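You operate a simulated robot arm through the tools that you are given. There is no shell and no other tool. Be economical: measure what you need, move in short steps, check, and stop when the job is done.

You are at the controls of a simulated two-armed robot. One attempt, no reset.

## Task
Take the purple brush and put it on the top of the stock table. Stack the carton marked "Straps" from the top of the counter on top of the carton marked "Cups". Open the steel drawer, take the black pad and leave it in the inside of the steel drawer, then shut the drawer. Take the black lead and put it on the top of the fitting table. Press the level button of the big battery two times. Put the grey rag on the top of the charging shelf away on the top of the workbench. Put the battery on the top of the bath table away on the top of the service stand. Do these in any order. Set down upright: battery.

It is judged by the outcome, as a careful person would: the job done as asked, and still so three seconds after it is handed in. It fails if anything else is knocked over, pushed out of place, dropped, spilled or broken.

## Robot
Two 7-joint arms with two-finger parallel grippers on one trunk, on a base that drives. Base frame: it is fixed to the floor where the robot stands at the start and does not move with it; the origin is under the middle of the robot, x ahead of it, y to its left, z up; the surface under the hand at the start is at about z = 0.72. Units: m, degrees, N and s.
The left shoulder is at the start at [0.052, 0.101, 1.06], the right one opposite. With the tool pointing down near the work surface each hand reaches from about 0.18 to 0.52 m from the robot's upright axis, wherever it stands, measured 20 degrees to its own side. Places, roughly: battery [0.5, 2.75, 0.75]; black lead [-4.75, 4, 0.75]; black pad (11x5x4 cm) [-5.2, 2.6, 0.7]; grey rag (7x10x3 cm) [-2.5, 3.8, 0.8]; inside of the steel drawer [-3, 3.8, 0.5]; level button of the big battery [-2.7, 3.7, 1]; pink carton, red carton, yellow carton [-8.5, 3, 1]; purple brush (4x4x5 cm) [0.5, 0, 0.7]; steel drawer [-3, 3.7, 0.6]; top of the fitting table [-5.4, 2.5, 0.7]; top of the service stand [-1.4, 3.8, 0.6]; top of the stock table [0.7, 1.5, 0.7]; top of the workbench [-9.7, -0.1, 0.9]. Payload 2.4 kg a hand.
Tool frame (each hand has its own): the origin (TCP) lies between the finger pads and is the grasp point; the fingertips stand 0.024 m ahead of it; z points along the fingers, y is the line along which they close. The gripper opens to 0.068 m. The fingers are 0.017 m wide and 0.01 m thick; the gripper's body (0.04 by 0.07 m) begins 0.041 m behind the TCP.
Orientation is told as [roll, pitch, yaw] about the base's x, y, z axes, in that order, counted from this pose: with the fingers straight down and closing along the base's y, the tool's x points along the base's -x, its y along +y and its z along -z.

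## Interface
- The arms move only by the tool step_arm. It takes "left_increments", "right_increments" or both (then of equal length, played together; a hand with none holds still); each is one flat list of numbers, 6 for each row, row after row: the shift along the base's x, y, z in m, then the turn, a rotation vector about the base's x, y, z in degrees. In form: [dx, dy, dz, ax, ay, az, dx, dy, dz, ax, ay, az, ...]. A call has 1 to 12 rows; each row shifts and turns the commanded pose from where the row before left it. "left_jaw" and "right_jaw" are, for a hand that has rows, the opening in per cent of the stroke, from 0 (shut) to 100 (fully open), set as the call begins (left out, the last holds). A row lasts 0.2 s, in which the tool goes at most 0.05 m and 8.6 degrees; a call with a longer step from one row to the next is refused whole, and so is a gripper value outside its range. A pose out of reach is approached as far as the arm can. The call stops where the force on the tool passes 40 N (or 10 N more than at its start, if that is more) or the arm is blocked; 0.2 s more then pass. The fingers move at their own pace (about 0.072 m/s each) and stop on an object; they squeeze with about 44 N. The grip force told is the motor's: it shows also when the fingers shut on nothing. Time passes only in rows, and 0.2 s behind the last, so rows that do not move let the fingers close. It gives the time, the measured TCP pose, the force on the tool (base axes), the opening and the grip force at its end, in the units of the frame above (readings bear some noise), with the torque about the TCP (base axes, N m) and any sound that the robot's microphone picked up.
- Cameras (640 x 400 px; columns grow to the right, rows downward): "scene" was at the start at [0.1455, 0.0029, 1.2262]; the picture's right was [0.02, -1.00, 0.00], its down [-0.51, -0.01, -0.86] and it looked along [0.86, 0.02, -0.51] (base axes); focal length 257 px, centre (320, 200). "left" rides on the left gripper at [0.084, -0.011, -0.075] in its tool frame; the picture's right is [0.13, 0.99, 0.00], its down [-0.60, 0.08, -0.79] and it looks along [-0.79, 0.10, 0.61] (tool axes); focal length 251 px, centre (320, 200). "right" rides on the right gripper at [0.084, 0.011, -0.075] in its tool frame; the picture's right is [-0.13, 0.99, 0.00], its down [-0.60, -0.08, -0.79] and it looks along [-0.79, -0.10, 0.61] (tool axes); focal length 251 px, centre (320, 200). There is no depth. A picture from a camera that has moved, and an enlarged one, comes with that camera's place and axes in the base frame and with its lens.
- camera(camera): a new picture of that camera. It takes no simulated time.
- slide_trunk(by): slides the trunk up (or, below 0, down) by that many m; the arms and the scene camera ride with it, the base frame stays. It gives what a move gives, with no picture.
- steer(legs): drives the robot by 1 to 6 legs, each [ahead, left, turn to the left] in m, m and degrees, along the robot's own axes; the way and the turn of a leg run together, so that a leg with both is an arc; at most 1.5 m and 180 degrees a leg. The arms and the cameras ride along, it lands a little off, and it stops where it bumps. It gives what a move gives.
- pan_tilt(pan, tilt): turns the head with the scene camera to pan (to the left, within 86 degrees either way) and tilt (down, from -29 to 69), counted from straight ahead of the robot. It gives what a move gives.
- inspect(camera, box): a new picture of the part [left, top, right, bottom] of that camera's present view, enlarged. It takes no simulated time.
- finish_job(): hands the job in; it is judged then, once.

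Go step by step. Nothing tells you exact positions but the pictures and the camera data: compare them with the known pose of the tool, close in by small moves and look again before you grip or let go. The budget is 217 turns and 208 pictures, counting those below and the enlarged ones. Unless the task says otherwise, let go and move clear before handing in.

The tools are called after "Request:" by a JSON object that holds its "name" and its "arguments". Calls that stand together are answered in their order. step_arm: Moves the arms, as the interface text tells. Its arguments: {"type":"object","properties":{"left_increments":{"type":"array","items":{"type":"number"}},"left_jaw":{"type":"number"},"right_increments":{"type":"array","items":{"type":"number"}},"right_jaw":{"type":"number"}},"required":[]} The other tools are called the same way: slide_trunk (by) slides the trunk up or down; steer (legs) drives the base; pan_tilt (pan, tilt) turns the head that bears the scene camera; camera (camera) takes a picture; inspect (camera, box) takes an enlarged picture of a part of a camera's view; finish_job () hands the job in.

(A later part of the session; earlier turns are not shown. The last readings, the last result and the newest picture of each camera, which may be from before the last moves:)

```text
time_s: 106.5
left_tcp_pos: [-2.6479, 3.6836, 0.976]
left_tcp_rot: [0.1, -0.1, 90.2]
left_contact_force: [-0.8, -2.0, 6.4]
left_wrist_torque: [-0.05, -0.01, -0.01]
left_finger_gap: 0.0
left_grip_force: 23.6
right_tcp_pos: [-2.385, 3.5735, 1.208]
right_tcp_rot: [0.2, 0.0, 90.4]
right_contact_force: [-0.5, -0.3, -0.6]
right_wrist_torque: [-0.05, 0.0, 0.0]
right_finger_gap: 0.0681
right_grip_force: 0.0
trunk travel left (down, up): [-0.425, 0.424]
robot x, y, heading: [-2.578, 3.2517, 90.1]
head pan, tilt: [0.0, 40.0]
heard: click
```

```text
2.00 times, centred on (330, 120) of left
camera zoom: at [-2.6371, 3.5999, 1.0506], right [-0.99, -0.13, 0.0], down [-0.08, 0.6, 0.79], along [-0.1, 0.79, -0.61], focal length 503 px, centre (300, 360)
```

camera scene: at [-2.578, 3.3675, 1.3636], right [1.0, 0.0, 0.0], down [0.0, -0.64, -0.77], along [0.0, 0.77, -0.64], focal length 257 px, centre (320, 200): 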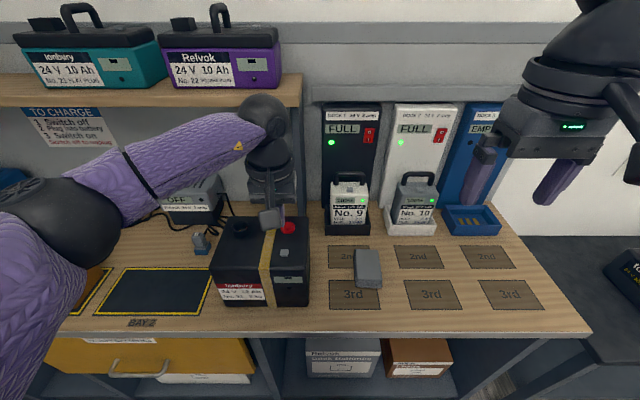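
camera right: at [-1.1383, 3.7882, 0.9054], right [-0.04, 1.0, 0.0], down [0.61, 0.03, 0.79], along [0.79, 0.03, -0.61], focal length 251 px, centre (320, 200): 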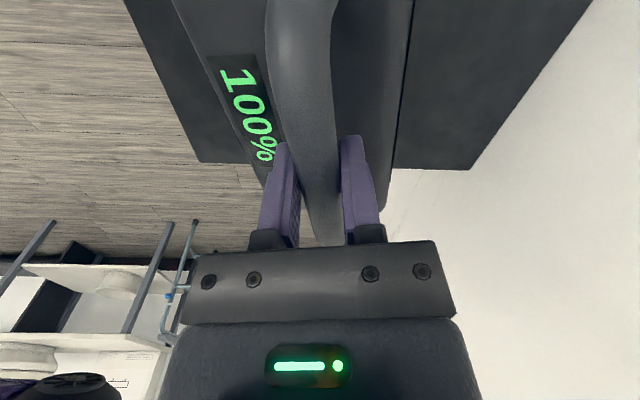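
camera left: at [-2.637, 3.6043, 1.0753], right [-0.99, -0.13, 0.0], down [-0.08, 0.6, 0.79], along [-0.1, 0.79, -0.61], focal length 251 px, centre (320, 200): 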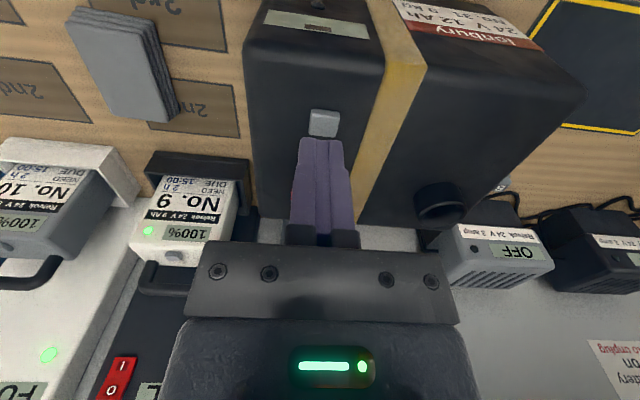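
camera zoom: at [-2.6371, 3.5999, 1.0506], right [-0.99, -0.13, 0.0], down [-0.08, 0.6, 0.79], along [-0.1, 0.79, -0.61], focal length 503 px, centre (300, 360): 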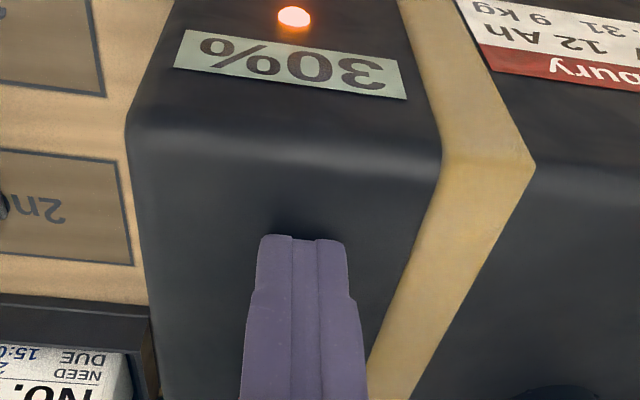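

Click: display shows 30 %, so this is the level button. Release by 12 mm and press again the same way.

Request:
{"name": "step_arm", "arguments": {"left_increments": [0, 0, 0.006, 0, 0, 0, 0, 0, 0.007, 0, 0, 0, 0, 0, 0, 0, 0, 0, 0, 0, 0, 0, 0, 0]}}

Request:
{"name": "step_arm", "arguments": {"left_increments": [0, 0, -0.005, 0, 0, 0, 0, 0, -0.004, 0, 0, 0, 0, 0, -0.002, 0, 0, 0, 0, 0, -0.002, 0, 0, 0]}}

Request:
{"name": "inspect", "arguments": {"camera": "left", "box": [240, 20, 420, 220]}}

```text
time_s: 107.5
left_tcp_pos: [-2.6493, 3.6829, 0.9869]
left_tcp_rot: [0.0, 0.0, 90.0]
left_contact_force: [0.3, 0.1, -0.7]
left_wrist_torque: [0.0, 0.0, -0.03]
left_finger_gap: 0.0
left_grip_force: 23.2
right_tcp_pos: [-2.3864, 3.5737, 1.2097]
right_tcp_rot: [0.2, 0.2, 90.5]
right_contact_force: [-0.2, -0.7, 0.1]
right_wrist_torque: [-0.02, 0.01, 0.01]
right_finger_gap: 0.068
right_grip_force: 0.0
trunk travel left (down, up): [-0.425, 0.424]
robot x, y, heading: [-2.5814, 3.2535, 90.0]
head pan, tilt: [0.0, 40.0]
```

```text
time_s: 108.5
left_tcp_pos: [-2.6487, 3.6847, 0.9755]
left_tcp_rot: [0.1, -0.1, 90.2]
left_contact_force: [-0.2, -3.0, 8.6]
left_wrist_torque: [-0.01, -0.01, 0.06]
left_finger_gap: 0.0
left_grip_force: 23.1
right_tcp_pos: [-2.3862, 3.5735, 1.2091]
right_tcp_rot: [0.3, 0.0, 90.5]
right_contact_force: [-1.0, 0.5, 0.1]
right_wrist_torque: [-0.01, 0.0, -0.03]
right_finger_gap: 0.0679
right_grip_force: 0.0
trunk travel left (down, up): [-0.425, 0.424]
robot x, y, heading: [-2.5816, 3.2507, 90.3]
head pan, tilt: [0.0, 40.0]
heard: click
```

```text
2.00 times, centred on (330, 120) of left
camera zoom: at [-2.6373, 3.6007, 1.0497], right [-0.99, -0.13, 0.0], down [-0.08, 0.6, 0.79], along [-0.1, 0.79, -0.61], focal length 503 px, centre (300, 360)
```

zoom: 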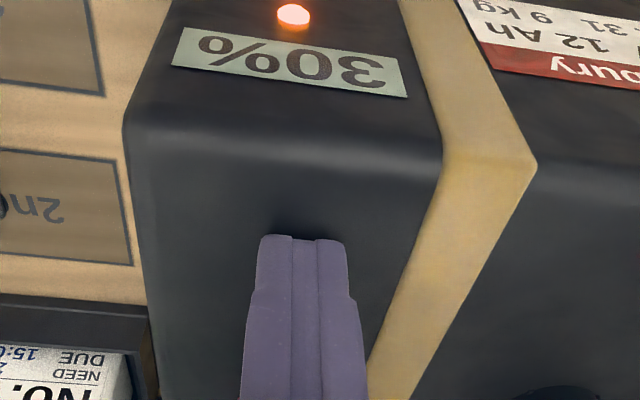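

Second click done. I lift the left hand off and retract, then bring the right hand over the grey rag.

Request:
{"name": "step_arm", "arguments": {"left_increments": [0, 0, 0.03, 0, 0, 0, 0, 0, 0.045, 0, 0, 0, 0, 0, 0.045, 0, 0, 0, 0, 0, 0.045, 0, 0, 0, 0, -0.03, 0.03, 0, 0, 0, -0.03, -0.035, 0.02, 0, 0, 0, -0.03, -0.035, 0, 0, 0, 0, -0.03, -0.035, 0, 0, 0, 0, 0, -0.03, 0, 0, 0, 0]}}

Request:
{"name": "steer", "arguments": {"legs": [[0.03, 0, 0]]}}

Request:
{"name": "step_arm", "arguments": {"right_increments": [-0.025, 0.035, -0.02, 0, 0, 0, -0.025, 0.035, -0.02, 0, 0, 0, -0.025, 0.035, -0.02, 0, 0, 0, 0, 0.03, -0.035, 0, 0, 0, 0, 0, -0.045, 0, 0, 0, 0, 0, -0.045, 0, 0, 0, 0, 0, 0, 0, 0, 0]}}

Request:
{"name": "camera", "arguments": {"camera": "right"}}

Request:
{"name": "camera", "arguments": {"camera": "scene"}}

```text
refused: row 6 steps farther than a row can; nothing moved
```

```text
time_s: 109.4
left_tcp_pos: [-2.6484, 3.7154, 0.9737]
left_tcp_rot: [-0.1, -0.1, 90.3]
left_contact_force: [-0.1, 0.0, 3.4]
left_wrist_torque: [-0.02, -0.01, 0.0]
left_finger_gap: 0.0003
left_grip_force: 24.0
right_tcp_pos: [-2.3863, 3.6038, 1.2089]
right_tcp_rot: [0.2, 0.0, 90.4]
right_contact_force: [0.2, -0.2, 0.0]
right_wrist_torque: [0.01, -0.01, 0.0]
right_finger_gap: 0.0679
right_grip_force: 0.1
trunk travel left (down, up): [-0.425, 0.424]
robot x, y, heading: [-2.5779, 3.2802, 90.3]
head pan, tilt: [0.0, 40.0]
```

```text
time_s: 111.0
left_tcp_pos: [-2.6497, 3.7161, 0.974]
left_tcp_rot: [0.0, 0.0, 90.2]
left_contact_force: [-1.4, 0.8, 1.7]
left_wrist_torque: [0.01, 0.03, -0.02]
left_finger_gap: 0.0001
left_grip_force: 23.0
right_tcp_pos: [-2.4623, 3.7407, 1.0222]
right_tcp_rot: [0.2, 0.1, 90.4]
right_contact_force: [0.9, -0.2, 0.5]
right_wrist_torque: [-0.01, 0.0, 0.04]
right_finger_gap: 0.0679
right_grip_force: 0.0
trunk travel left (down, up): [-0.425, 0.424]
robot x, y, heading: [-2.5766, 3.2858, 90.0]
head pan, tilt: [0.0, 40.0]
```

```text
148 pictures are left
camera right: at [-2.4712, 3.657, 1.0961], right [-0.99, 0.12, 0.0], down [0.08, 0.61, 0.79], along [0.1, 0.79, -0.61], focal length 251 px, centre (320, 200)
```

right: 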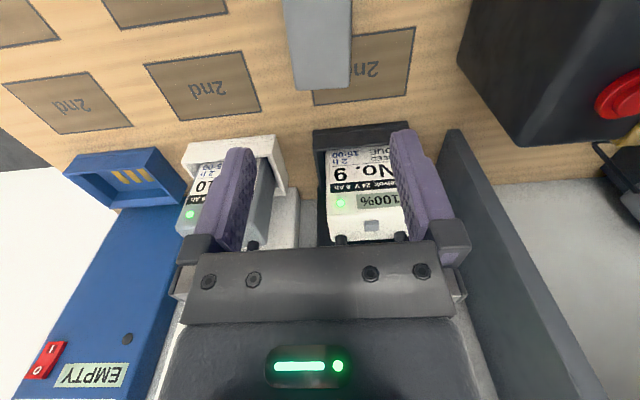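

```text
147 pictures are left
camera scene: at [-2.5782, 3.3979, 1.3636], right [1.0, 0.0, 0.0], down [0.0, -0.64, -0.77], along [0.0, 0.77, -0.64], focal length 257 px, centre (320, 200)
```

scene: 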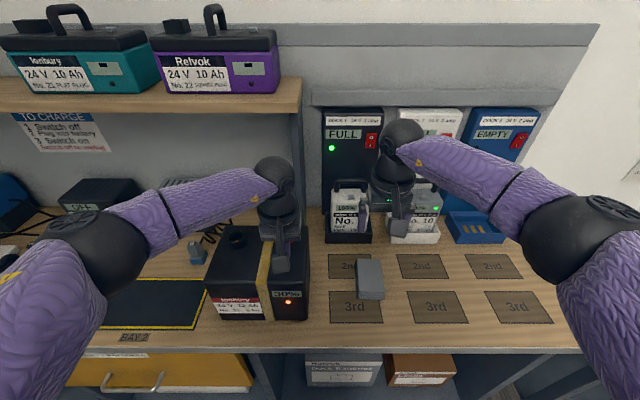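

The left-hand lift was refused, and the small drive dragged the pressed fingers 3 cm along the battery top; no extra click, forces small. I lift the left hand straight off now and check the battery.

Request:
{"name": "step_arm", "arguments": {"left_increments": [0, 0, 0.03, 0, 0, 0, 0, 0, 0.045, 0, 0, 0, 0, 0, 0.045, 0, 0, 0, 0, 0, 0.045, 0, 0, 0, 0, -0.03, 0.03, 0, 0, 0, -0.03, -0.03, 0.02, 0, 0, 0, -0.03, -0.035, 0, 0, 0, 0, -0.03, -0.035, 0, 0, 0, 0, 0, -0.03, 0, 0, 0, 0]}}

Request:
{"name": "camera", "arguments": {"camera": "scene"}}

Request:
{"name": "inspect", "arguments": {"camera": "scene", "box": [200, 210, 330, 330]}}

```text
time_s: 113.0
left_tcp_pos: [-2.7383, 3.5559, 1.187]
left_tcp_rot: [0.0, 0.0, 90.2]
left_contact_force: [-0.4, 0.0, -0.2]
left_wrist_torque: [0.01, -0.03, -0.03]
left_finger_gap: 0.0
left_grip_force: 24.3
right_tcp_pos: [-2.4611, 3.7397, 1.0219]
right_tcp_rot: [0.2, 0.1, 90.4]
right_contact_force: [-0.6, -0.2, 0.2]
right_wrist_torque: [-0.03, 0.01, 0.04]
right_finger_gap: 0.068
right_grip_force: 0.2
trunk travel left (down, up): [-0.425, 0.424]
robot x, y, heading: [-2.58, 3.2831, 89.9]
head pan, tilt: [0.0, 40.0]
```

```text
146 pictures are left
camera scene: at [-2.5782, 3.3978, 1.3636], right [1.0, 0.0, 0.0], down [0.0, -0.64, -0.77], along [0.0, 0.77, -0.64], focal length 257 px, centre (320, 200)
```

scene: 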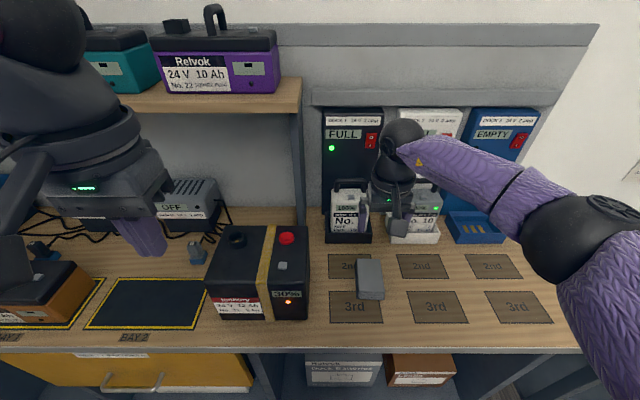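

```text
3.33 times, centred on (265, 270) of scene
camera zoom: at [-2.5782, 3.3978, 1.3636], right [1.0, 0.0, 0.0], down [0.0, -0.64, -0.77], along [0.0, 0.77, -0.64], focal length 857 px, centre (503, -33)
```

zoom: 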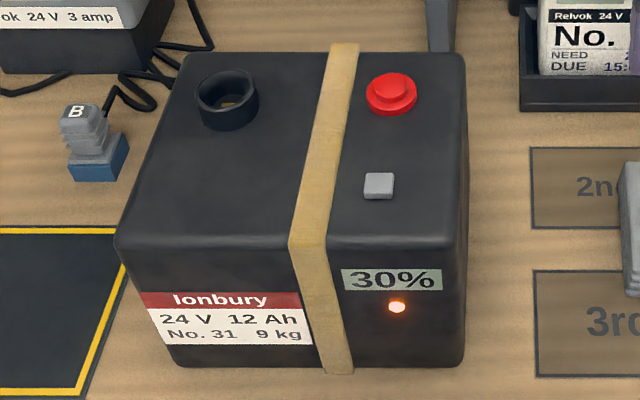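

The battery is unmoved. The rag (about 5.7 cm wide) is centred at (-2.461, 3.742); I lower the right hand over it.

Request:
{"name": "step_arm", "arguments": {"right_increments": [0, 0, -0.045, 0, 0, 0, 0, 0, -0.045, 0, 0, 0, 0, 0, -0.04, 0, 0, 0, 0, 0, 0, 0, 0, 0]}}

Request:
{"name": "camera", "arguments": {"camera": "right"}}

Request:
{"name": "camera", "arguments": {"camera": "scene"}}

```text
time_s: 114.0
left_tcp_pos: [-2.7386, 3.5567, 1.1873]
left_tcp_rot: [0.0, 0.1, 90.1]
left_contact_force: [0.4, 0.9, 0.0]
left_wrist_torque: [0.0, 0.02, 0.0]
left_finger_gap: 0.0
left_grip_force: 23.1
right_tcp_pos: [-2.4609, 3.7388, 0.8941]
right_tcp_rot: [0.1, 0.1, 90.4]
right_contact_force: [0.8, -0.4, 0.0]
right_wrist_torque: [-0.03, 0.01, -0.01]
right_finger_gap: 0.0677
right_grip_force: 0.1
trunk travel left (down, up): [-0.425, 0.424]
robot x, y, heading: [-2.581, 3.2851, 89.8]
head pan, tilt: [0.0, 40.0]
```

```text
144 pictures are left
camera right: at [-2.4698, 3.6567, 0.968], right [-0.99, 0.12, 0.0], down [0.08, 0.61, 0.79], along [0.09, 0.79, -0.61], focal length 251 px, centre (320, 200)
```

right: 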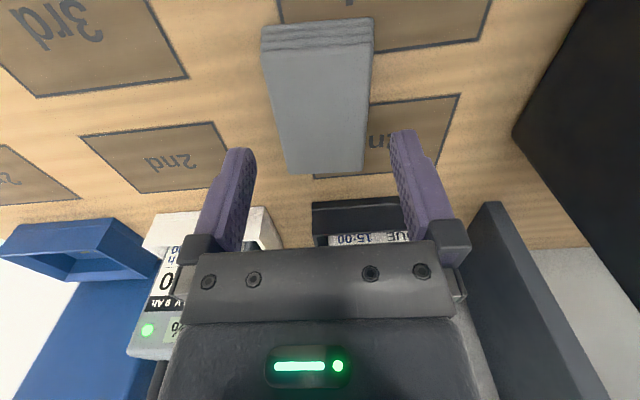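

```text
143 pictures are left
camera scene: at [-2.5781, 3.3979, 1.3636], right [1.0, 0.0, 0.0], down [0.0, -0.64, -0.77], along [0.0, 0.77, -0.64], focal length 257 px, centre (320, 200)
```

scene: 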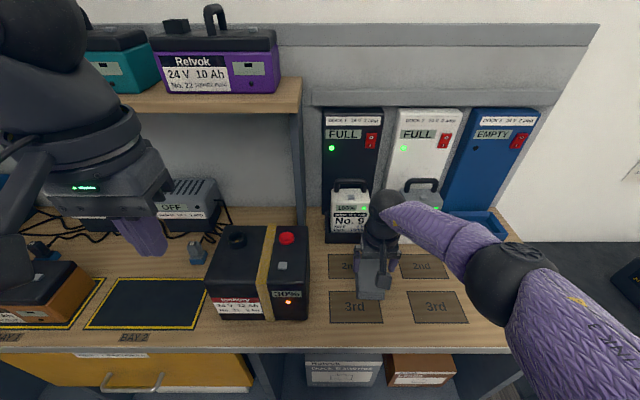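

Rag well centred between the fingers. Descend and grip.

Request:
{"name": "step_arm", "arguments": {"right_increments": [0, 0.004, -0.03, 0, 0, 0, 0, 0, -0.012, 0, 0, 0, 0, 0, -0.006, 0, 0, 0, 0, 0, 0, 0, 0, 0]}}

Request:
{"name": "camera", "arguments": {"camera": "right"}}

```text
time_s: 115.0
left_tcp_pos: [-2.7389, 3.5559, 1.1867]
left_tcp_rot: [0.0, 0.0, 90.2]
left_contact_force: [-0.3, -0.4, 0.2]
left_wrist_torque: [-0.02, 0.04, 0.01]
left_finger_gap: 0.0
left_grip_force: 23.3
right_tcp_pos: [-2.4603, 3.7365, 0.8575]
right_tcp_rot: [0.2, 0.1, 90.4]
right_contact_force: [-0.3, -0.7, -0.3]
right_wrist_torque: [-0.03, 0.03, -0.03]
right_finger_gap: 0.0681
right_grip_force: 0.0
right hand out of reach, approached as far as the arm can: row 1, 3
trunk travel left (down, up): [-0.425, 0.424]
robot x, y, heading: [-2.5804, 3.2822, 90.1]
head pan, tilt: [0.0, 40.0]
```

```text
142 pictures are left
camera right: at [-2.4693, 3.6544, 0.9311], right [-0.99, 0.12, 0.0], down [0.08, 0.61, 0.79], along [0.1, 0.79, -0.61], focal length 251 px, centre (320, 200)
```

right: 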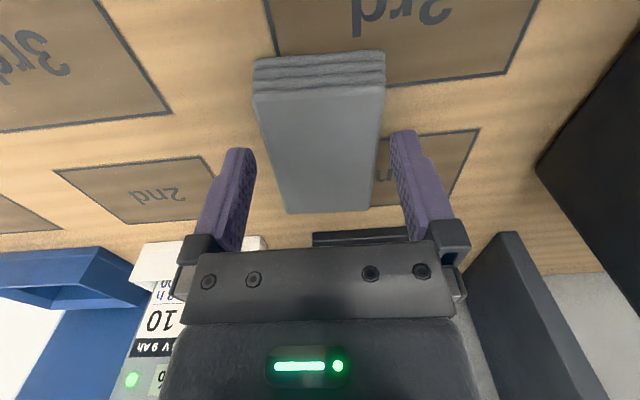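

The arm is at its reach limit; lower the trunk slightly for the last centimetre.

Request:
{"name": "slide_trunk", "arguments": {"by": -0.01}}

Request:
{"name": "step_arm", "arguments": {"right_increments": [0, 0, 0, 0, 0, 0]}}

```text
time_s: 115.5
left_tcp_pos: [-2.7391, 3.5545, 1.1809]
left_tcp_rot: [0.0, -0.1, 90.3]
left_contact_force: [-0.1, 0.1, 0.2]
left_wrist_torque: [-0.02, 0.0, 0.01]
left_finger_gap: 0.0
left_grip_force: 23.5
right_tcp_pos: [-2.4621, 3.7372, 0.8524]
right_tcp_rot: [0.6, -0.4, 90.6]
right_contact_force: [-2.1, -7.2, 19.6]
right_wrist_torque: [-0.23, 0.73, 0.33]
right_finger_gap: 0.0678
right_grip_force: 0.0
trunk travel left (down, up): [-0.417, 0.433]
robot x, y, heading: [-2.5805, 3.2822, 89.8]
head pan, tilt: [0.0, 40.0]
stopped: the force on the tool passed its limit at 49 N (the readings are from after the stop); the commanded pose is now the measured one
```

```text
time_s: 115.8
left_tcp_pos: [-2.7389, 3.554, 1.1816]
left_tcp_rot: [0.0, 0.0, 90.1]
left_contact_force: [0.1, 0.0, -0.9]
left_wrist_torque: [0.02, 0.01, -0.01]
left_finger_gap: 0.0
left_grip_force: 23.7
right_tcp_pos: [-2.4613, 3.7374, 0.853]
right_tcp_rot: [0.5, -0.5, 90.4]
right_contact_force: [-1.0, -3.9, 25.2]
right_wrist_torque: [-0.2, 0.92, 0.14]
right_finger_gap: 0.0681
right_grip_force: 0.1
trunk travel left (down, up): [-0.417, 0.433]
robot x, y, heading: [-2.58, 3.2837, 90.3]
head pan, tilt: [0.0, 40.0]
```

Fingertips touch the shelf at TCP 0.8525. Up 2 mm and close.

Request:
{"name": "step_arm", "arguments": {"right_increments": [0, 0, 0.003, 0, 0, 0, 0, 0, 0, 0, 0, 0]}}

Request:
{"name": "step_arm", "arguments": {"right_increments": [0, 0, 0, 0, 0, 0, 0, 0, 0, 0, 0, 0, 0, 0, 0, 0, 0, 0], "right_jaw": 0}}

Request:
{"name": "step_arm", "arguments": {"right_increments": [0, 0, 0.02, 0, 0, 0, 0, 0, 0.03, 0, 0, 0, 0, 0, 0.03, 0, 0, 0]}}

Request:
{"name": "camera", "arguments": {"camera": "right"}}

```text
time_s: 116.5
left_tcp_pos: [-2.7388, 3.5553, 1.1817]
left_tcp_rot: [0.0, 0.0, 90.2]
left_contact_force: [-0.3, 0.5, -0.4]
left_wrist_torque: [0.03, -0.01, -0.02]
left_finger_gap: 0.0
left_grip_force: 23.1
right_tcp_pos: [-2.4584, 3.7381, 0.8531]
right_tcp_rot: [0.4, -0.3, 90.4]
right_contact_force: [1.1, -3.2, 8.2]
right_wrist_torque: [-0.09, 0.28, 0.05]
right_finger_gap: 0.0676
right_grip_force: 0.1
trunk travel left (down, up): [-0.417, 0.433]
robot x, y, heading: [-2.5804, 3.2858, 90.2]
head pan, tilt: [0.0, 40.0]
```

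```text
time_s: 117.2
left_tcp_pos: [-2.7375, 3.5552, 1.1818]
left_tcp_rot: [0.0, 0.0, 90.1]
left_contact_force: [0.9, 0.7, 0.6]
left_wrist_torque: [0.0, -0.02, -0.01]
left_finger_gap: 0.0
left_grip_force: 23.5
right_tcp_pos: [-2.4596, 3.7386, 0.8533]
right_tcp_rot: [0.5, -0.4, 90.4]
right_contact_force: [3.1, 0.5, 10.4]
right_wrist_torque: [0.02, -0.09, 0.03]
right_finger_gap: 0.0
right_grip_force: 23.5
trunk travel left (down, up): [-0.417, 0.433]
robot x, y, heading: [-2.577, 3.2857, 90.2]
head pan, tilt: [0.0, 40.0]
```

```text
time_s: 118.0
left_tcp_pos: [-2.7388, 3.5549, 1.1813]
left_tcp_rot: [-0.1, -0.1, 90.1]
left_contact_force: [0.4, 0.3, 0.2]
left_wrist_torque: [0.0, 0.0, -0.03]
left_finger_gap: 0.0
left_grip_force: 23.6
right_tcp_pos: [-2.4612, 3.7373, 0.9331]
right_tcp_rot: [0.5, -0.3, 90.4]
right_contact_force: [-0.1, -0.7, 0.5]
right_wrist_torque: [0.02, 0.05, 0.02]
right_finger_gap: 0.0001
right_grip_force: 23.5
trunk travel left (down, up): [-0.417, 0.433]
robot x, y, heading: [-2.5776, 3.2831, 90.1]
head pan, tilt: [0.0, 40.0]
```

```text
141 pictures are left
camera right: at [-2.471, 3.6543, 1.0074], right [-0.99, 0.12, 0.01], down [0.08, 0.6, 0.8], along [0.09, 0.79, -0.61], focal length 251 px, centre (320, 200)
```

right: 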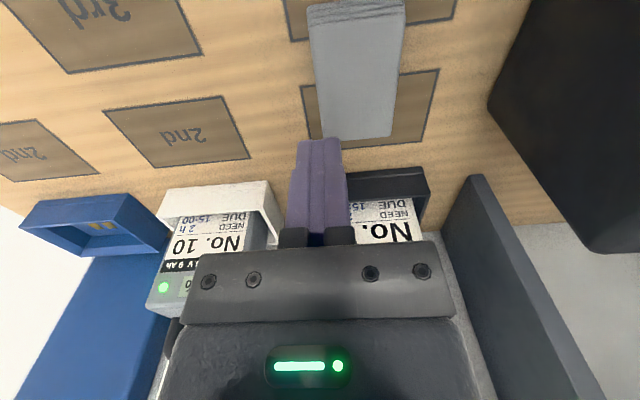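

The fingers closed on nothing: the -x finger landed on the rag's edge and the rag got nudged about 2.5 cm to -x. I open, withdraw a bit and re-measure.

Request:
{"name": "step_arm", "arguments": {"right_increments": [0.02, -0.03, 0.03, 0, 0, 0, 0.03, -0.03, 0.02, 0, 0, 0, 0.03, -0.03, 0.02, 0, 0, 0, 0.03, -0.03, 0.02, 0, 0, 0], "right_jaw": 100}}

Request:
{"name": "inspect", "arguments": {"camera": "scene", "box": [300, 230, 420, 330]}}

Request:
{"name": "camera", "arguments": {"camera": "right"}}

```text
time_s: 119.0
left_tcp_pos: [-2.7389, 3.5557, 1.1809]
left_tcp_rot: [0.0, 0.0, 90.0]
left_contact_force: [-0.3, -0.3, -0.2]
left_wrist_torque: [0.02, 0.0, 0.02]
left_finger_gap: 0.0
left_grip_force: 23.2
right_tcp_pos: [-2.3504, 3.6187, 1.0244]
right_tcp_rot: [0.6, -0.5, 90.4]
right_contact_force: [0.8, -1.1, -0.3]
right_wrist_torque: [0.0, -0.02, -0.03]
right_finger_gap: 0.068
right_grip_force: 0.1
trunk travel left (down, up): [-0.417, 0.433]
robot x, y, heading: [-2.5841, 3.2826, 90.1]
head pan, tilt: [0.0, 40.0]
```

```text
4.00 times, centred on (360, 280) of scene
camera zoom: at [-2.5778, 3.3985, 1.3556], right [1.0, 0.0, 0.0], down [0.0, -0.64, -0.77], along [0.0, 0.77, -0.64], focal length 1029 px, centre (160, -120)
```

zoom: 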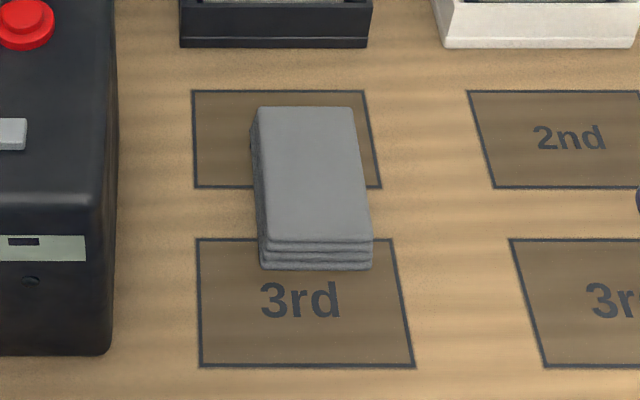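

```text
139 pictures are left
camera right: at [-2.3588, 3.5352, 1.0979], right [-0.99, 0.12, 0.01], down [0.08, 0.6, 0.8], along [0.09, 0.79, -0.6], focal length 251 px, centre (320, 200)
```

right: 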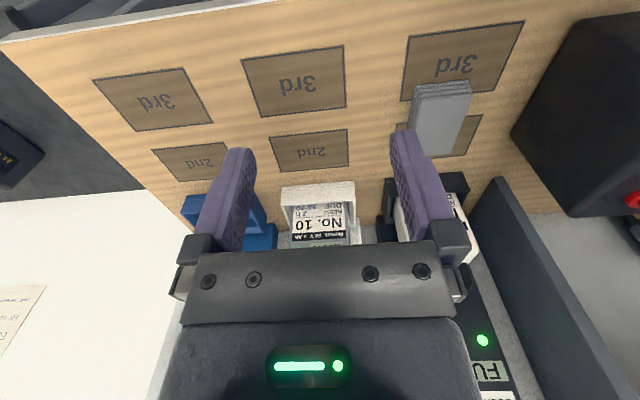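

The rag now lies at x ≈ -2.49 (6 cm wide), y 3.71–3.81, top at 0.83. I lower the trunk for reach and hover over it.

Request:
{"name": "slide_trunk", "arguments": {"by": -0.08}}

Request:
{"name": "step_arm", "arguments": {"right_increments": [-0.035, 0.033, 0, 0, 0, 0, -0.035, 0.033, 0, 0, 0, 0, -0.035, 0.033, 0, 0, 0, 0, -0.034, 0.033, -0.01, 0, 0, 0, 0, 0, -0.04, -0.5, 0.5, -1, 0, 0, -0.02, 0, 0, 0, 0, 0, 0, 0, 0, 0]}}

Request:
{"name": "camera", "arguments": {"camera": "right"}}

Request:
{"name": "inspect", "arguments": {"camera": "scene", "box": [290, 180, 420, 290]}}

```text
time_s: 120.2
left_tcp_pos: [-2.7388, 3.5551, 1.1002]
left_tcp_rot: [0.1, 0.1, 90.1]
left_contact_force: [0.3, -0.3, -0.9]
left_wrist_torque: [0.02, 0.02, 0.0]
left_finger_gap: 0.0001
left_grip_force: 23.8
right_tcp_pos: [-2.3507, 3.6165, 0.9435]
right_tcp_rot: [0.5, -0.4, 90.4]
right_contact_force: [-0.4, 0.7, 0.0]
right_wrist_torque: [-0.01, 0.0, 0.01]
right_finger_gap: 0.0679
right_grip_force: 0.0
trunk travel left (down, up): [-0.337, 0.513]
robot x, y, heading: [-2.5781, 3.2792, 90.2]
head pan, tilt: [0.0, 40.0]
```

```text
time_s: 121.8
left_tcp_pos: [-2.739, 3.5548, 1.1011]
left_tcp_rot: [0.0, 0.1, 90.0]
left_contact_force: [0.4, 0.4, 0.1]
left_wrist_torque: [-0.02, 0.02, 0.02]
left_finger_gap: 0.0
left_grip_force: 23.7
right_tcp_pos: [-2.4918, 3.751, 0.8737]
right_tcp_rot: [1.0, 0.2, 89.3]
right_contact_force: [1.3, 0.3, -0.3]
right_wrist_torque: [0.0, -0.02, 0.04]
right_finger_gap: 0.0682
right_grip_force: 0.0
trunk travel left (down, up): [-0.337, 0.513]
robot x, y, heading: [-2.5762, 3.2865, 89.8]
head pan, tilt: [0.0, 40.0]
```

```text
138 pictures are left
camera right: at [-2.5012, 3.6679, 0.9496], right [-0.99, 0.14, 0.02], down [0.1, 0.61, 0.79], along [0.1, 0.78, -0.61], focal length 251 px, centre (320, 200)
```

right: 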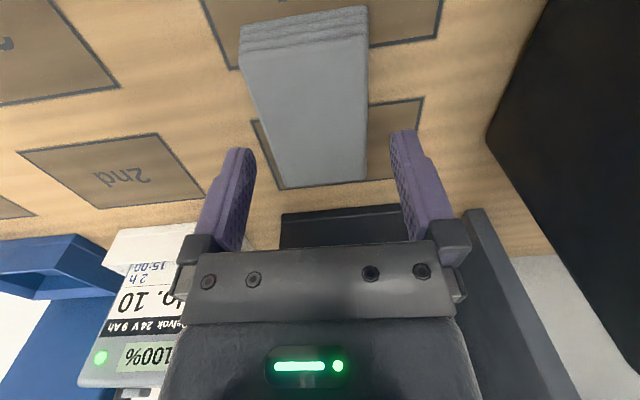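

```text
3.64 times, centred on (355, 235) of scene
camera zoom: at [-2.5783, 3.4113, 1.2749], right [1.0, 0.0, 0.0], down [0.0, -0.64, -0.77], along [0.0, 0.77, -0.64], focal length 935 px, centre (193, 73)
```

zoom: 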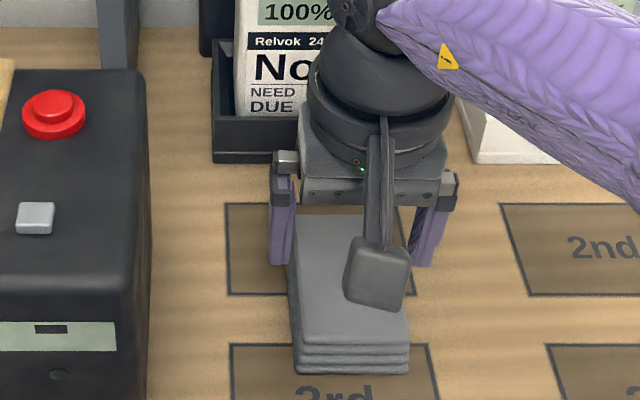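

Rag is about 2 mm to +x of the hand's centre. I level the hand, shift 2 mm and descend gently.

Request:
{"name": "step_arm", "arguments": {"right_increments": [0.002, 0, -0.008, 0.2, -1.0, 0, 0, 0, -0.006, 0, 0, 0, 0, 0, -0.005, 0, 0, 0, 0, 0, -0.004, 0, 0, 0, 0, 0, -0.003, 0, 0, 0]}}

Request:
{"name": "camera", "arguments": {"camera": "right"}}

```text
time_s: 123.0
left_tcp_pos: [-2.7393, 3.5539, 1.1014]
left_tcp_rot: [0.0, 0.0, 90.2]
left_contact_force: [0.2, -0.8, 0.0]
left_wrist_torque: [-0.02, 0.0, -0.01]
left_finger_gap: 0.0
left_grip_force: 22.9
right_tcp_pos: [-2.4895, 3.7508, 0.8519]
right_tcp_rot: [0.3, -0.5, 89.4]
right_contact_force: [-1.7, 2.0, 40.3]
right_wrist_torque: [-0.04, 1.5, -0.09]
right_finger_gap: 0.0676
right_grip_force: 0.0
trunk travel left (down, up): [-0.337, 0.513]
robot x, y, heading: [-2.5819, 3.2814, 90.0]
head pan, tilt: [0.0, 40.0]
```

```text
136 pictures are left
camera right: at [-2.5001, 3.667, 0.9265], right [-0.99, 0.14, 0.01], down [0.09, 0.6, 0.8], along [0.11, 0.79, -0.6], focal length 251 px, centre (320, 200)
```

right: 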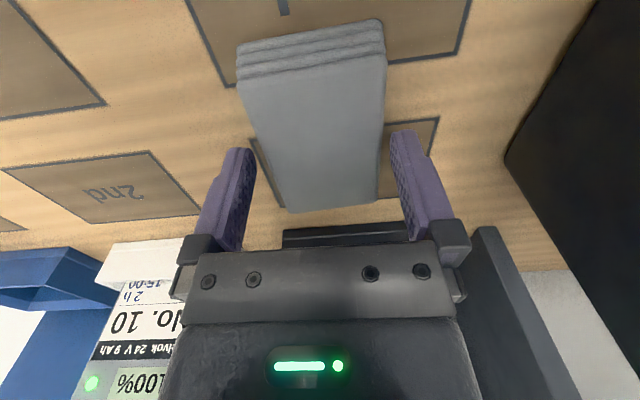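

Again contact at the -x fingertip although the picture shows a straddle. Let me look closely.

Request:
{"name": "inspect", "arguments": {"camera": "right", "box": [200, 60, 460, 240]}}

Request:
{"name": "inspect", "arguments": {"camera": "scene", "box": [300, 200, 400, 290]}}

```text
2.22 times, centred on (330, 150) of right
camera zoom: at [-2.5001, 3.667, 0.9265], right [-0.99, 0.14, 0.01], down [0.09, 0.6, 0.8], along [0.11, 0.79, -0.6], focal length 559 px, centre (298, 311)
```

zoom: 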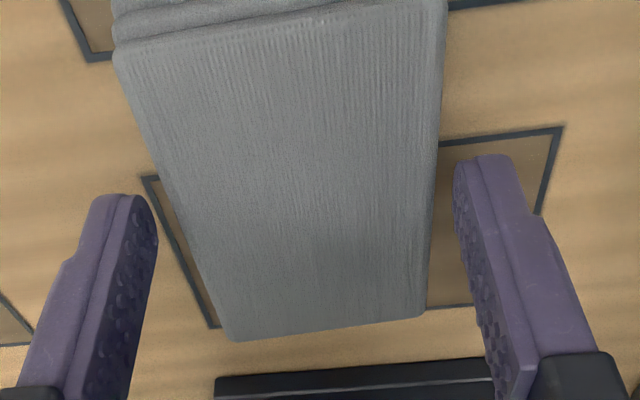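

```text
4.44 times, centred on (350, 245) of scene
camera zoom: at [-2.5789, 3.4083, 1.2759], right [1.0, 0.0, 0.0], down [0.0, -0.64, -0.77], along [0.0, 0.77, -0.64], focal length 1143 px, centre (187, 0)
```

zoom: 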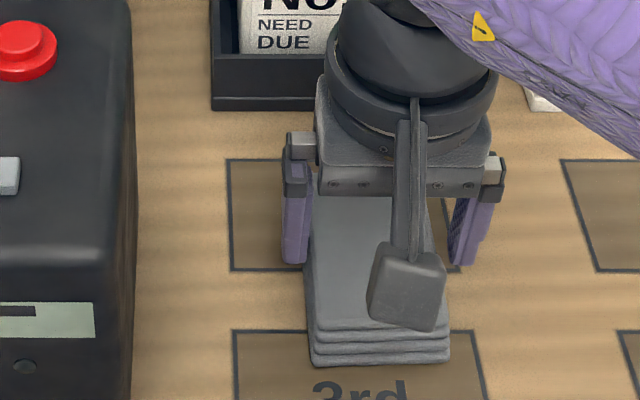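

The scene view and the contact agree: the hand should shift about 4 mm to -x. Raise, shift, and descend again.

Request:
{"name": "step_arm", "arguments": {"right_increments": [0, 0, 0.008, 0, 0, 0, -0.0045, 0, 0, 0, 0, 0, 0, 0, 0, 0, 0, 0]}}

Request:
{"name": "step_arm", "arguments": {"right_increments": [0, 0, -0.006, 0, 0, 0, 0, 0, -0.004, 0, 0, 0, 0, 0, -0.004, 0, 0, 0, 0, 0, -0.003, 0, 0, 0]}}

Request:
{"name": "inspect", "arguments": {"camera": "scene", "box": [300, 200, 400, 290]}}

```text
time_s: 123.8
left_tcp_pos: [-2.7387, 3.5558, 1.1007]
left_tcp_rot: [0.1, 0.0, 90.1]
left_contact_force: [1.4, 0.3, 0.1]
left_wrist_torque: [0.01, 0.0, -0.01]
left_finger_gap: 0.0
left_grip_force: 23.2
right_tcp_pos: [-2.4911, 3.7506, 0.8558]
right_tcp_rot: [0.0, 0.0, 89.5]
right_contact_force: [0.0, -0.4, 0.6]
right_wrist_torque: [0.04, -0.03, -0.01]
right_finger_gap: 0.068
right_grip_force: 0.0
trunk travel left (down, up): [-0.337, 0.513]
robot x, y, heading: [-2.5794, 3.2854, 90.1]
head pan, tilt: [0.0, 40.0]
```

```text
time_s: 124.4
left_tcp_pos: [-2.7381, 3.5528, 1.1023]
left_tcp_rot: [0.0, 0.0, 90.1]
left_contact_force: [0.6, 0.9, 1.0]
left_wrist_torque: [-0.03, -0.02, -0.02]
left_finger_gap: 0.0
left_grip_force: 23.2
right_tcp_pos: [-2.4926, 3.7516, 0.8542]
right_tcp_rot: [0.0, -0.6, 89.3]
right_contact_force: [0.1, -5.6, 21.7]
right_wrist_torque: [-0.17, -0.74, -0.25]
right_finger_gap: 0.0679
right_grip_force: 0.1
trunk travel left (down, up): [-0.337, 0.513]
robot x, y, heading: [-2.5792, 3.2808, 90.1]
head pan, tilt: [0.0, 40.0]
stopped in row 2 (right hand): the force on the tool passed its limit at 46 N (the readings are from after the stop); the commanded pose is now the measured one
```

```text
4.44 times, centred on (350, 245) of scene
camera zoom: at [-2.5785, 3.4086, 1.2753], right [1.0, 0.0, 0.0], down [0.0, -0.64, -0.77], along [0.0, 0.77, -0.64], focal length 1143 px, centre (187, 0)
```

zoom: 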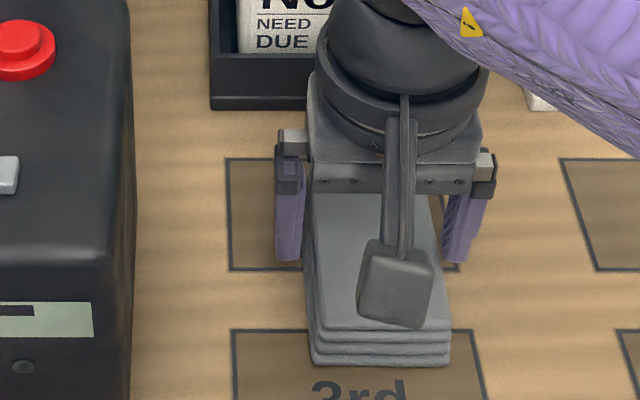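

The +x finger touches now, so the fit is very tight. I try once more exactly in between, levelled.

Request:
{"name": "step_arm", "arguments": {"right_increments": [0, 0, 0.012, -0.6, 0, 0.5, 0, 0, 0, 0, 0, 0, 0.0015, 0, 0, 0, 0, 0, 0, 0, 0, 0, 0, 0]}}

Request:
{"name": "inspect", "arguments": {"camera": "right", "box": [200, 60, 460, 240]}}

```text
time_s: 125.4
left_tcp_pos: [-2.7389, 3.5556, 1.1008]
left_tcp_rot: [0.0, 0.0, 90.1]
left_contact_force: [0.4, 0.9, -0.1]
left_wrist_torque: [0.02, -0.02, 0.0]
left_finger_gap: 0.0001
left_grip_force: 23.5
right_tcp_pos: [-2.491, 3.7531, 0.8629]
right_tcp_rot: [-0.2, 0.2, 89.8]
right_contact_force: [-0.2, -0.4, -1.0]
right_wrist_torque: [0.0, 0.0, 0.01]
right_finger_gap: 0.0678
right_grip_force: 0.1
trunk travel left (down, up): [-0.337, 0.513]
robot x, y, heading: [-2.5779, 3.2849, 90.1]
head pan, tilt: [0.0, 40.0]
```

```text
2.22 times, centred on (330, 150) of right
camera zoom: at [-2.501, 3.6705, 0.9377], right [-0.99, 0.13, 0.0], down [0.08, 0.61, 0.79], along [0.11, 0.78, -0.61], focal length 559 px, centre (298, 311)
```

zoom: 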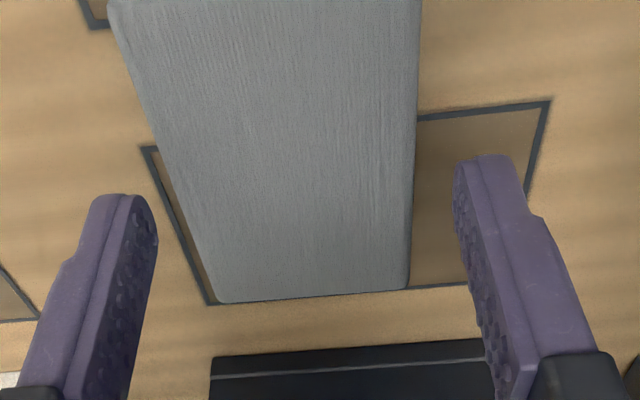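

Request:
{"name": "step_arm", "arguments": {"right_increments": [0, 0, -0.005, 0, 0, 0, 0, 0, -0.003, 0, 0, 0, 0, 0, -0.003, 0, 0, 0, 0, 0, -0.003, 0, 0, 0]}}

Request:
{"name": "inspect", "arguments": {"camera": "scene", "box": [300, 200, 400, 290]}}

Request:
{"name": "inspect", "arguments": {"camera": "right", "box": [200, 60, 460, 240]}}

```text
time_s: 126.4
left_tcp_pos: [-2.7382, 3.5543, 1.1005]
left_tcp_rot: [0.0, 0.0, 90.1]
left_contact_force: [0.4, 0.7, 0.1]
left_wrist_torque: [0.0, 0.01, 0.01]
left_finger_gap: 0.0
left_grip_force: 23.5
right_tcp_pos: [-2.491, 3.7535, 0.8482]
right_tcp_rot: [-0.1, 0.3, 89.9]
right_contact_force: [0.4, 0.7, -0.1]
right_wrist_torque: [0.03, 0.04, 0.01]
right_finger_gap: 0.0681
right_grip_force: 0.0
trunk travel left (down, up): [-0.337, 0.513]
robot x, y, heading: [-2.5792, 3.2808, 90.3]
head pan, tilt: [0.0, 40.0]
```

```text
4.44 times, centred on (350, 245) of scene
camera zoom: at [-2.5781, 3.4113, 1.2749], right [1.0, 0.0, 0.0], down [0.0, -0.64, -0.77], along [0.0, 0.77, -0.64], focal length 1143 px, centre (187, 0)
```

zoom: 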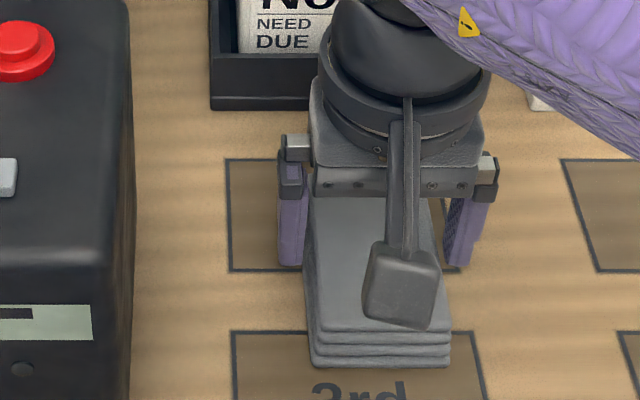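

```text
2.22 times, centred on (330, 150) of right
camera zoom: at [-2.5008, 3.6709, 0.923], right [-0.99, 0.13, 0.0], down [0.08, 0.61, 0.79], along [0.1, 0.78, -0.61], focal length 559 px, centre (298, 311)
```

zoom: 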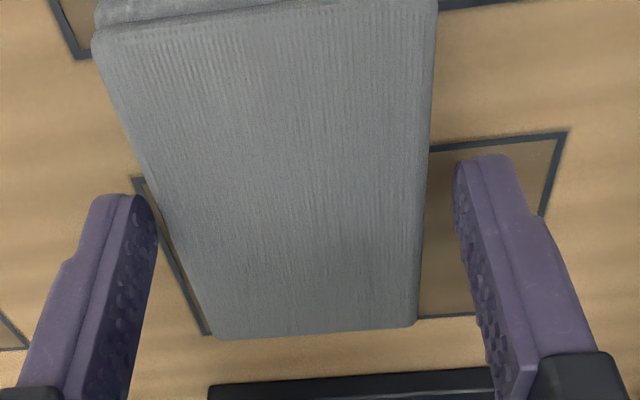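

It fits: no contact at 0.848, fingers are straddling. A bit lower, then close.

Request:
{"name": "step_arm", "arguments": {"right_increments": [0, 0, -0.004, 0, 0, 0, 0, 0, -0.003, 0, 0, 0, 0, 0, -0.003, 0, 0, 0, 0, 0, -0.002, 0, 0, 0]}}

Request:
{"name": "step_arm", "arguments": {"right_increments": [0, 0, 0.001, 0, 0, 0, 0, 0, 0, 0, 0, 0, 0, 0, 0, 0, 0, 0], "right_jaw": 0}}

Request:
{"name": "inspect", "arguments": {"camera": "right", "box": [200, 60, 460, 240]}}

```text
time_s: 127.4
left_tcp_pos: [-2.7392, 3.5563, 1.1012]
left_tcp_rot: [0.0, 0.0, 90.1]
left_contact_force: [-0.1, -0.1, -0.1]
left_wrist_torque: [-0.01, -0.03, -0.03]
left_finger_gap: 0.0
left_grip_force: 23.7
right_tcp_pos: [-2.4892, 3.7525, 0.8378]
right_tcp_rot: [0.0, 0.0, 89.8]
right_contact_force: [-0.4, -0.3, 0.3]
right_wrist_torque: [0.01, 0.03, 0.01]
right_finger_gap: 0.0684
right_grip_force: 0.1
trunk travel left (down, up): [-0.337, 0.513]
robot x, y, heading: [-2.5804, 3.2853, 90.0]
head pan, tilt: [0.0, 40.0]
```

```text
time_s: 128.2
left_tcp_pos: [-2.7389, 3.5563, 1.0998]
left_tcp_rot: [-0.1, 0.1, 90.1]
left_contact_force: [-0.4, 0.4, -0.4]
left_wrist_torque: [0.02, 0.0, 0.02]
left_finger_gap: 0.0001
left_grip_force: 24.0
right_tcp_pos: [-2.4904, 3.751, 0.8392]
right_tcp_rot: [-0.1, 0.2, 89.8]
right_contact_force: [-0.4, -0.1, 0.8]
right_wrist_torque: [-0.01, 0.0, -0.02]
right_finger_gap: 0.0639
right_grip_force: 44.1
trunk travel left (down, up): [-0.337, 0.513]
robot x, y, heading: [-2.5772, 3.2886, 90.1]
head pan, tilt: [0.0, 40.0]
```

```text
2.22 times, centred on (330, 150) of right
camera zoom: at [-2.5009, 3.6692, 0.9128], right [-0.99, 0.13, 0.0], down [0.08, 0.61, 0.79], along [0.11, 0.78, -0.61], focal length 559 px, centre (298, 311)
```

zoom: 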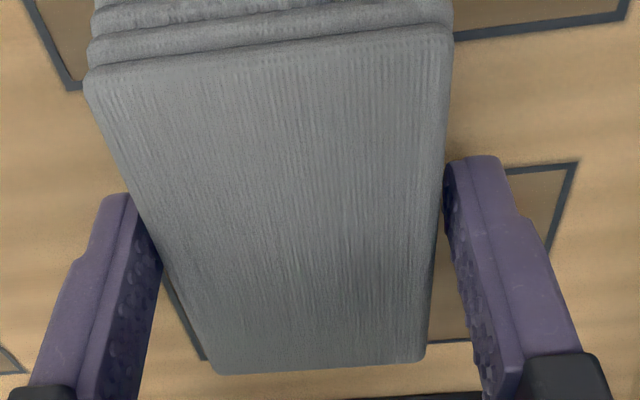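

Gripped (64 mm wide). Lift and retract, then check it is held.

Request:
{"name": "step_arm", "arguments": {"right_increments": [0, 0, 0.02, 0, 0, 0, 0, 0, 0.04, 0, 0, 0, 0, 0, 0.045, 0, 0, 0, 0, 0, 0.045, 0, 0, 0, 0.02, -0.035, 0.02, 0, 0, 0, 0.03, -0.035, 0, 0, 0, 0, 0.03, -0.035, 0, 0, 0, 0, 0.02, -0.035, 0, 0, 0, 0]}}

Request:
{"name": "camera", "arguments": {"camera": "right"}}

Request:
{"name": "camera", "arguments": {"camera": "scene"}}

```text
time_s: 130.0
left_tcp_pos: [-2.7391, 3.5551, 1.1006]
left_tcp_rot: [0.0, 0.0, 90.1]
left_contact_force: [-0.2, 0.8, -1.0]
left_wrist_torque: [0.03, 0.02, 0.0]
left_finger_gap: 0.0001
left_grip_force: 23.3
right_tcp_pos: [-2.3906, 3.609, 1.0067]
right_tcp_rot: [-0.1, 0.1, 89.9]
right_contact_force: [0.8, 0.2, -0.4]
right_wrist_torque: [-0.01, 0.0, 0.03]
right_finger_gap: 0.0636
right_grip_force: 44.4
trunk travel left (down, up): [-0.337, 0.513]
robot x, y, heading: [-2.5779, 3.2852, 90.3]
head pan, tilt: [0.0, 40.0]
```

```text
128 pictures are left
camera right: at [-2.4001, 3.5279, 1.081], right [-0.99, 0.13, 0.0], down [0.08, 0.61, 0.79], along [0.11, 0.78, -0.61], focal length 251 px, centre (320, 200)
```

right: 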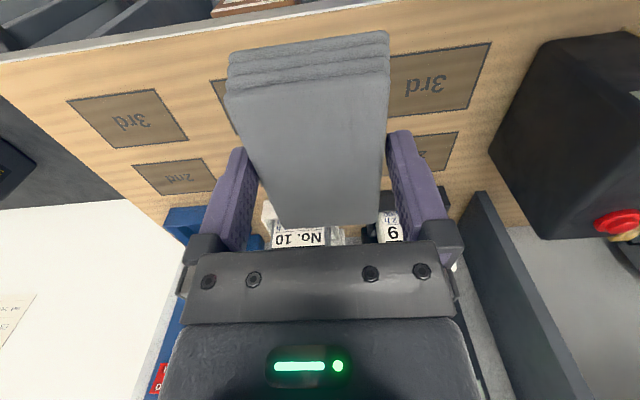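

```text
127 pictures are left
camera scene: at [-2.5779, 3.411, 1.2749], right [1.0, 0.0, 0.0], down [0.0, -0.64, -0.77], along [0.0, 0.77, -0.64], focal length 257 px, centre (320, 200)
```

scene: 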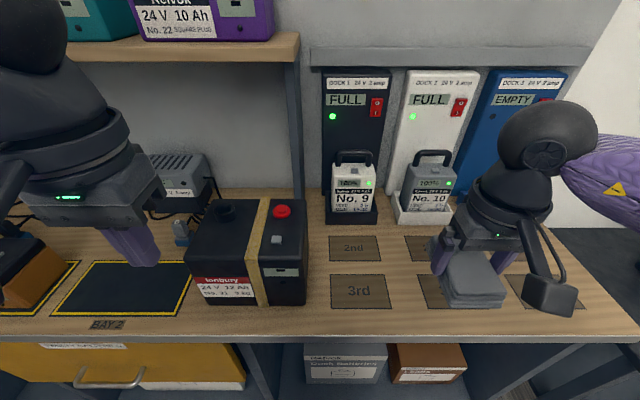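

The rag is held. Back off and turn to look down the room towards the workbench.

Request:
{"name": "steer", "arguments": {"legs": [[-0.8, 0, 0], [0, 0, 90]]}}

Request:
{"name": "pan_tilt", "arguments": {"pan": 0, "tilt": 12}}

Request:
{"name": "camera", "arguments": {"camera": "scene"}}

Request:
{"name": "pan_tilt", "arguments": {"pan": 50, "tilt": 12}}

Request:
{"name": "camera", "arguments": {"camera": "scene"}}

```text
time_s: 138.1
left_tcp_pos: [-2.85, 2.3213, 1.1003]
left_tcp_rot: [-0.1, 0.0, -178.6]
left_contact_force: [-0.6, 0.0, -0.1]
left_wrist_torque: [-0.01, 0.02, -0.02]
left_finger_gap: 0.0
left_grip_force: 23.5
right_tcp_pos: [-2.9133, 2.6694, 1.0053]
right_tcp_rot: [0.1, 0.2, -178.8]
right_contact_force: [-0.1, 0.1, -0.3]
right_wrist_torque: [-0.02, -0.01, -0.01]
right_finger_gap: 0.0637
right_grip_force: 44.1
trunk travel left (down, up): [-0.337, 0.513]
robot x, y, heading: [-2.583, 2.4869, -178.5]
head pan, tilt: [0.0, 40.0]
```

```text
time_s: 139.1
left_tcp_pos: [-2.8506, 2.3216, 1.0998]
left_tcp_rot: [-0.1, 0.0, -178.5]
left_contact_force: [-1.4, -0.3, -0.2]
left_wrist_torque: [0.0, 0.02, 0.0]
left_finger_gap: 0.0002
left_grip_force: 23.8
right_tcp_pos: [-2.9134, 2.6689, 1.0077]
right_tcp_rot: [-0.1, 0.2, -178.7]
right_contact_force: [-0.6, 0.0, -0.5]
right_wrist_torque: [0.01, 0.0, -0.01]
right_finger_gap: 0.0636
right_grip_force: 44.4
trunk travel left (down, up): [-0.337, 0.513]
robot x, y, heading: [-2.5814, 2.4915, -178.6]
head pan, tilt: [0.0, 12.0]
```

```text
126 pictures are left
camera scene: at [-2.7154, 2.4855, 1.3193], right [-0.02, 1.0, 0.0], down [0.21, 0.01, -0.98], along [-0.98, -0.02, -0.21], focal length 257 px, centre (320, 200)
```

scene: 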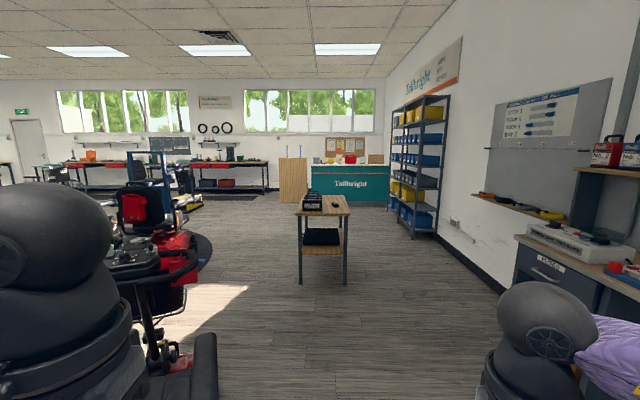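

```text
time_s: 140.2
left_tcp_pos: [-2.8503, 2.3218, 1.101]
left_tcp_rot: [-0.1, 0.0, -178.5]
left_contact_force: [0.8, 0.6, 0.0]
left_wrist_torque: [0.03, -0.03, 0.01]
left_finger_gap: 0.0001
left_grip_force: 23.5
right_tcp_pos: [-2.9145, 2.6695, 1.0059]
right_tcp_rot: [0.0, 0.2, -178.8]
right_contact_force: [0.4, 0.1, 0.2]
right_wrist_torque: [0.01, 0.05, -0.03]
right_finger_gap: 0.0638
right_grip_force: 44.2
trunk travel left (down, up): [-0.337, 0.513]
robot x, y, heading: [-2.5815, 2.4886, -178.6]
head pan, tilt: [50.0, 12.0]
```

```text
125 pictures are left
camera scene: at [-2.6804, 2.4149, 1.3193], right [-0.78, 0.62, 0.0], down [0.13, 0.16, -0.98], along [-0.61, -0.76, -0.21], focal length 257 px, centre (320, 200)
```

scene: 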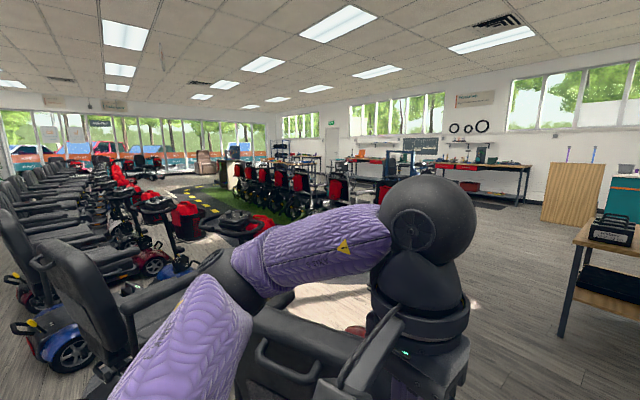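

I check the floor ahead for a clear lane.

Request:
{"name": "pan_tilt", "arguments": {"pan": 15, "tilt": 32}}

Request:
{"name": "camera", "arguments": {"camera": "scene"}}

Request:
{"name": "pan_tilt", "arguments": {"pan": 0, "tilt": 20}}

Request:
{"name": "inspect", "arguments": {"camera": "scene", "box": [160, 100, 460, 300]}}

```text
time_s: 141.2
left_tcp_pos: [-2.8501, 2.3227, 1.1007]
left_tcp_rot: [0.0, 0.1, -178.5]
left_contact_force: [0.2, 0.1, 0.1]
left_wrist_torque: [-0.07, -0.03, -0.04]
left_finger_gap: 0.0001
left_grip_force: 23.7
right_tcp_pos: [-2.9138, 2.6693, 1.0059]
right_tcp_rot: [-0.1, 0.2, -178.7]
right_contact_force: [0.1, 0.2, 0.9]
right_wrist_torque: [-0.02, 0.05, -0.01]
right_finger_gap: 0.0639
right_grip_force: 44.0
trunk travel left (down, up): [-0.337, 0.513]
robot x, y, heading: [-2.5808, 2.4874, -178.6]
head pan, tilt: [15.0, 32.0]
```

```text
124 pictures are left
camera scene: at [-2.7081, 2.4624, 1.2871], right [-0.28, 0.96, 0.0], down [0.51, 0.15, -0.85], along [-0.81, -0.24, -0.53], focal length 257 px, centre (320, 200)
```

scene: 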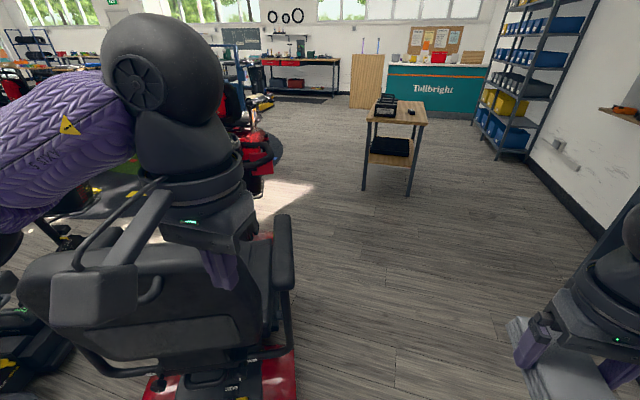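

```text
time_s: 142.0
left_tcp_pos: [-2.8509, 2.3226, 1.1]
left_tcp_rot: [-0.1, 0.0, -178.4]
left_contact_force: [0.1, 0.1, 0.1]
left_wrist_torque: [-0.02, 0.02, -0.01]
left_finger_gap: 0.0
left_grip_force: 23.7
right_tcp_pos: [-2.9137, 2.6691, 1.0067]
right_tcp_rot: [0.0, 0.2, -178.8]
right_contact_force: [0.3, -0.2, -0.5]
right_wrist_torque: [0.0, -0.02, 0.0]
right_finger_gap: 0.0634
right_grip_force: 44.3
trunk travel left (down, up): [-0.337, 0.513]
robot x, y, heading: [-2.5813, 2.4891, -178.6]
head pan, tilt: [0.0, 20.0]
```

```text
2.00 times, centred on (310, 200) of scene
camera zoom: at [-2.7153, 2.4854, 1.3062], right [-0.03, 1.0, 0.0], down [0.34, 0.01, -0.94], along [-0.94, -0.02, -0.34], focal length 514 px, centre (340, 200)
```

zoom: 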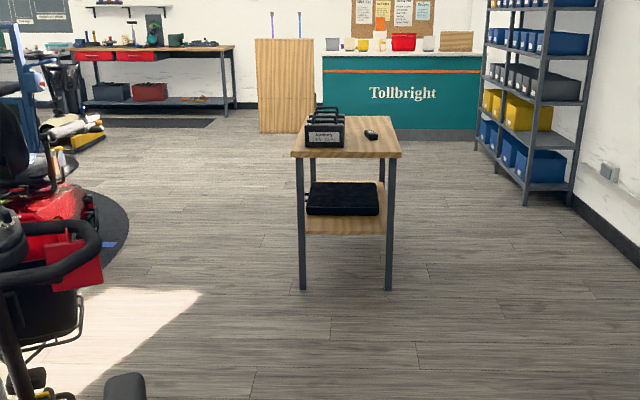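

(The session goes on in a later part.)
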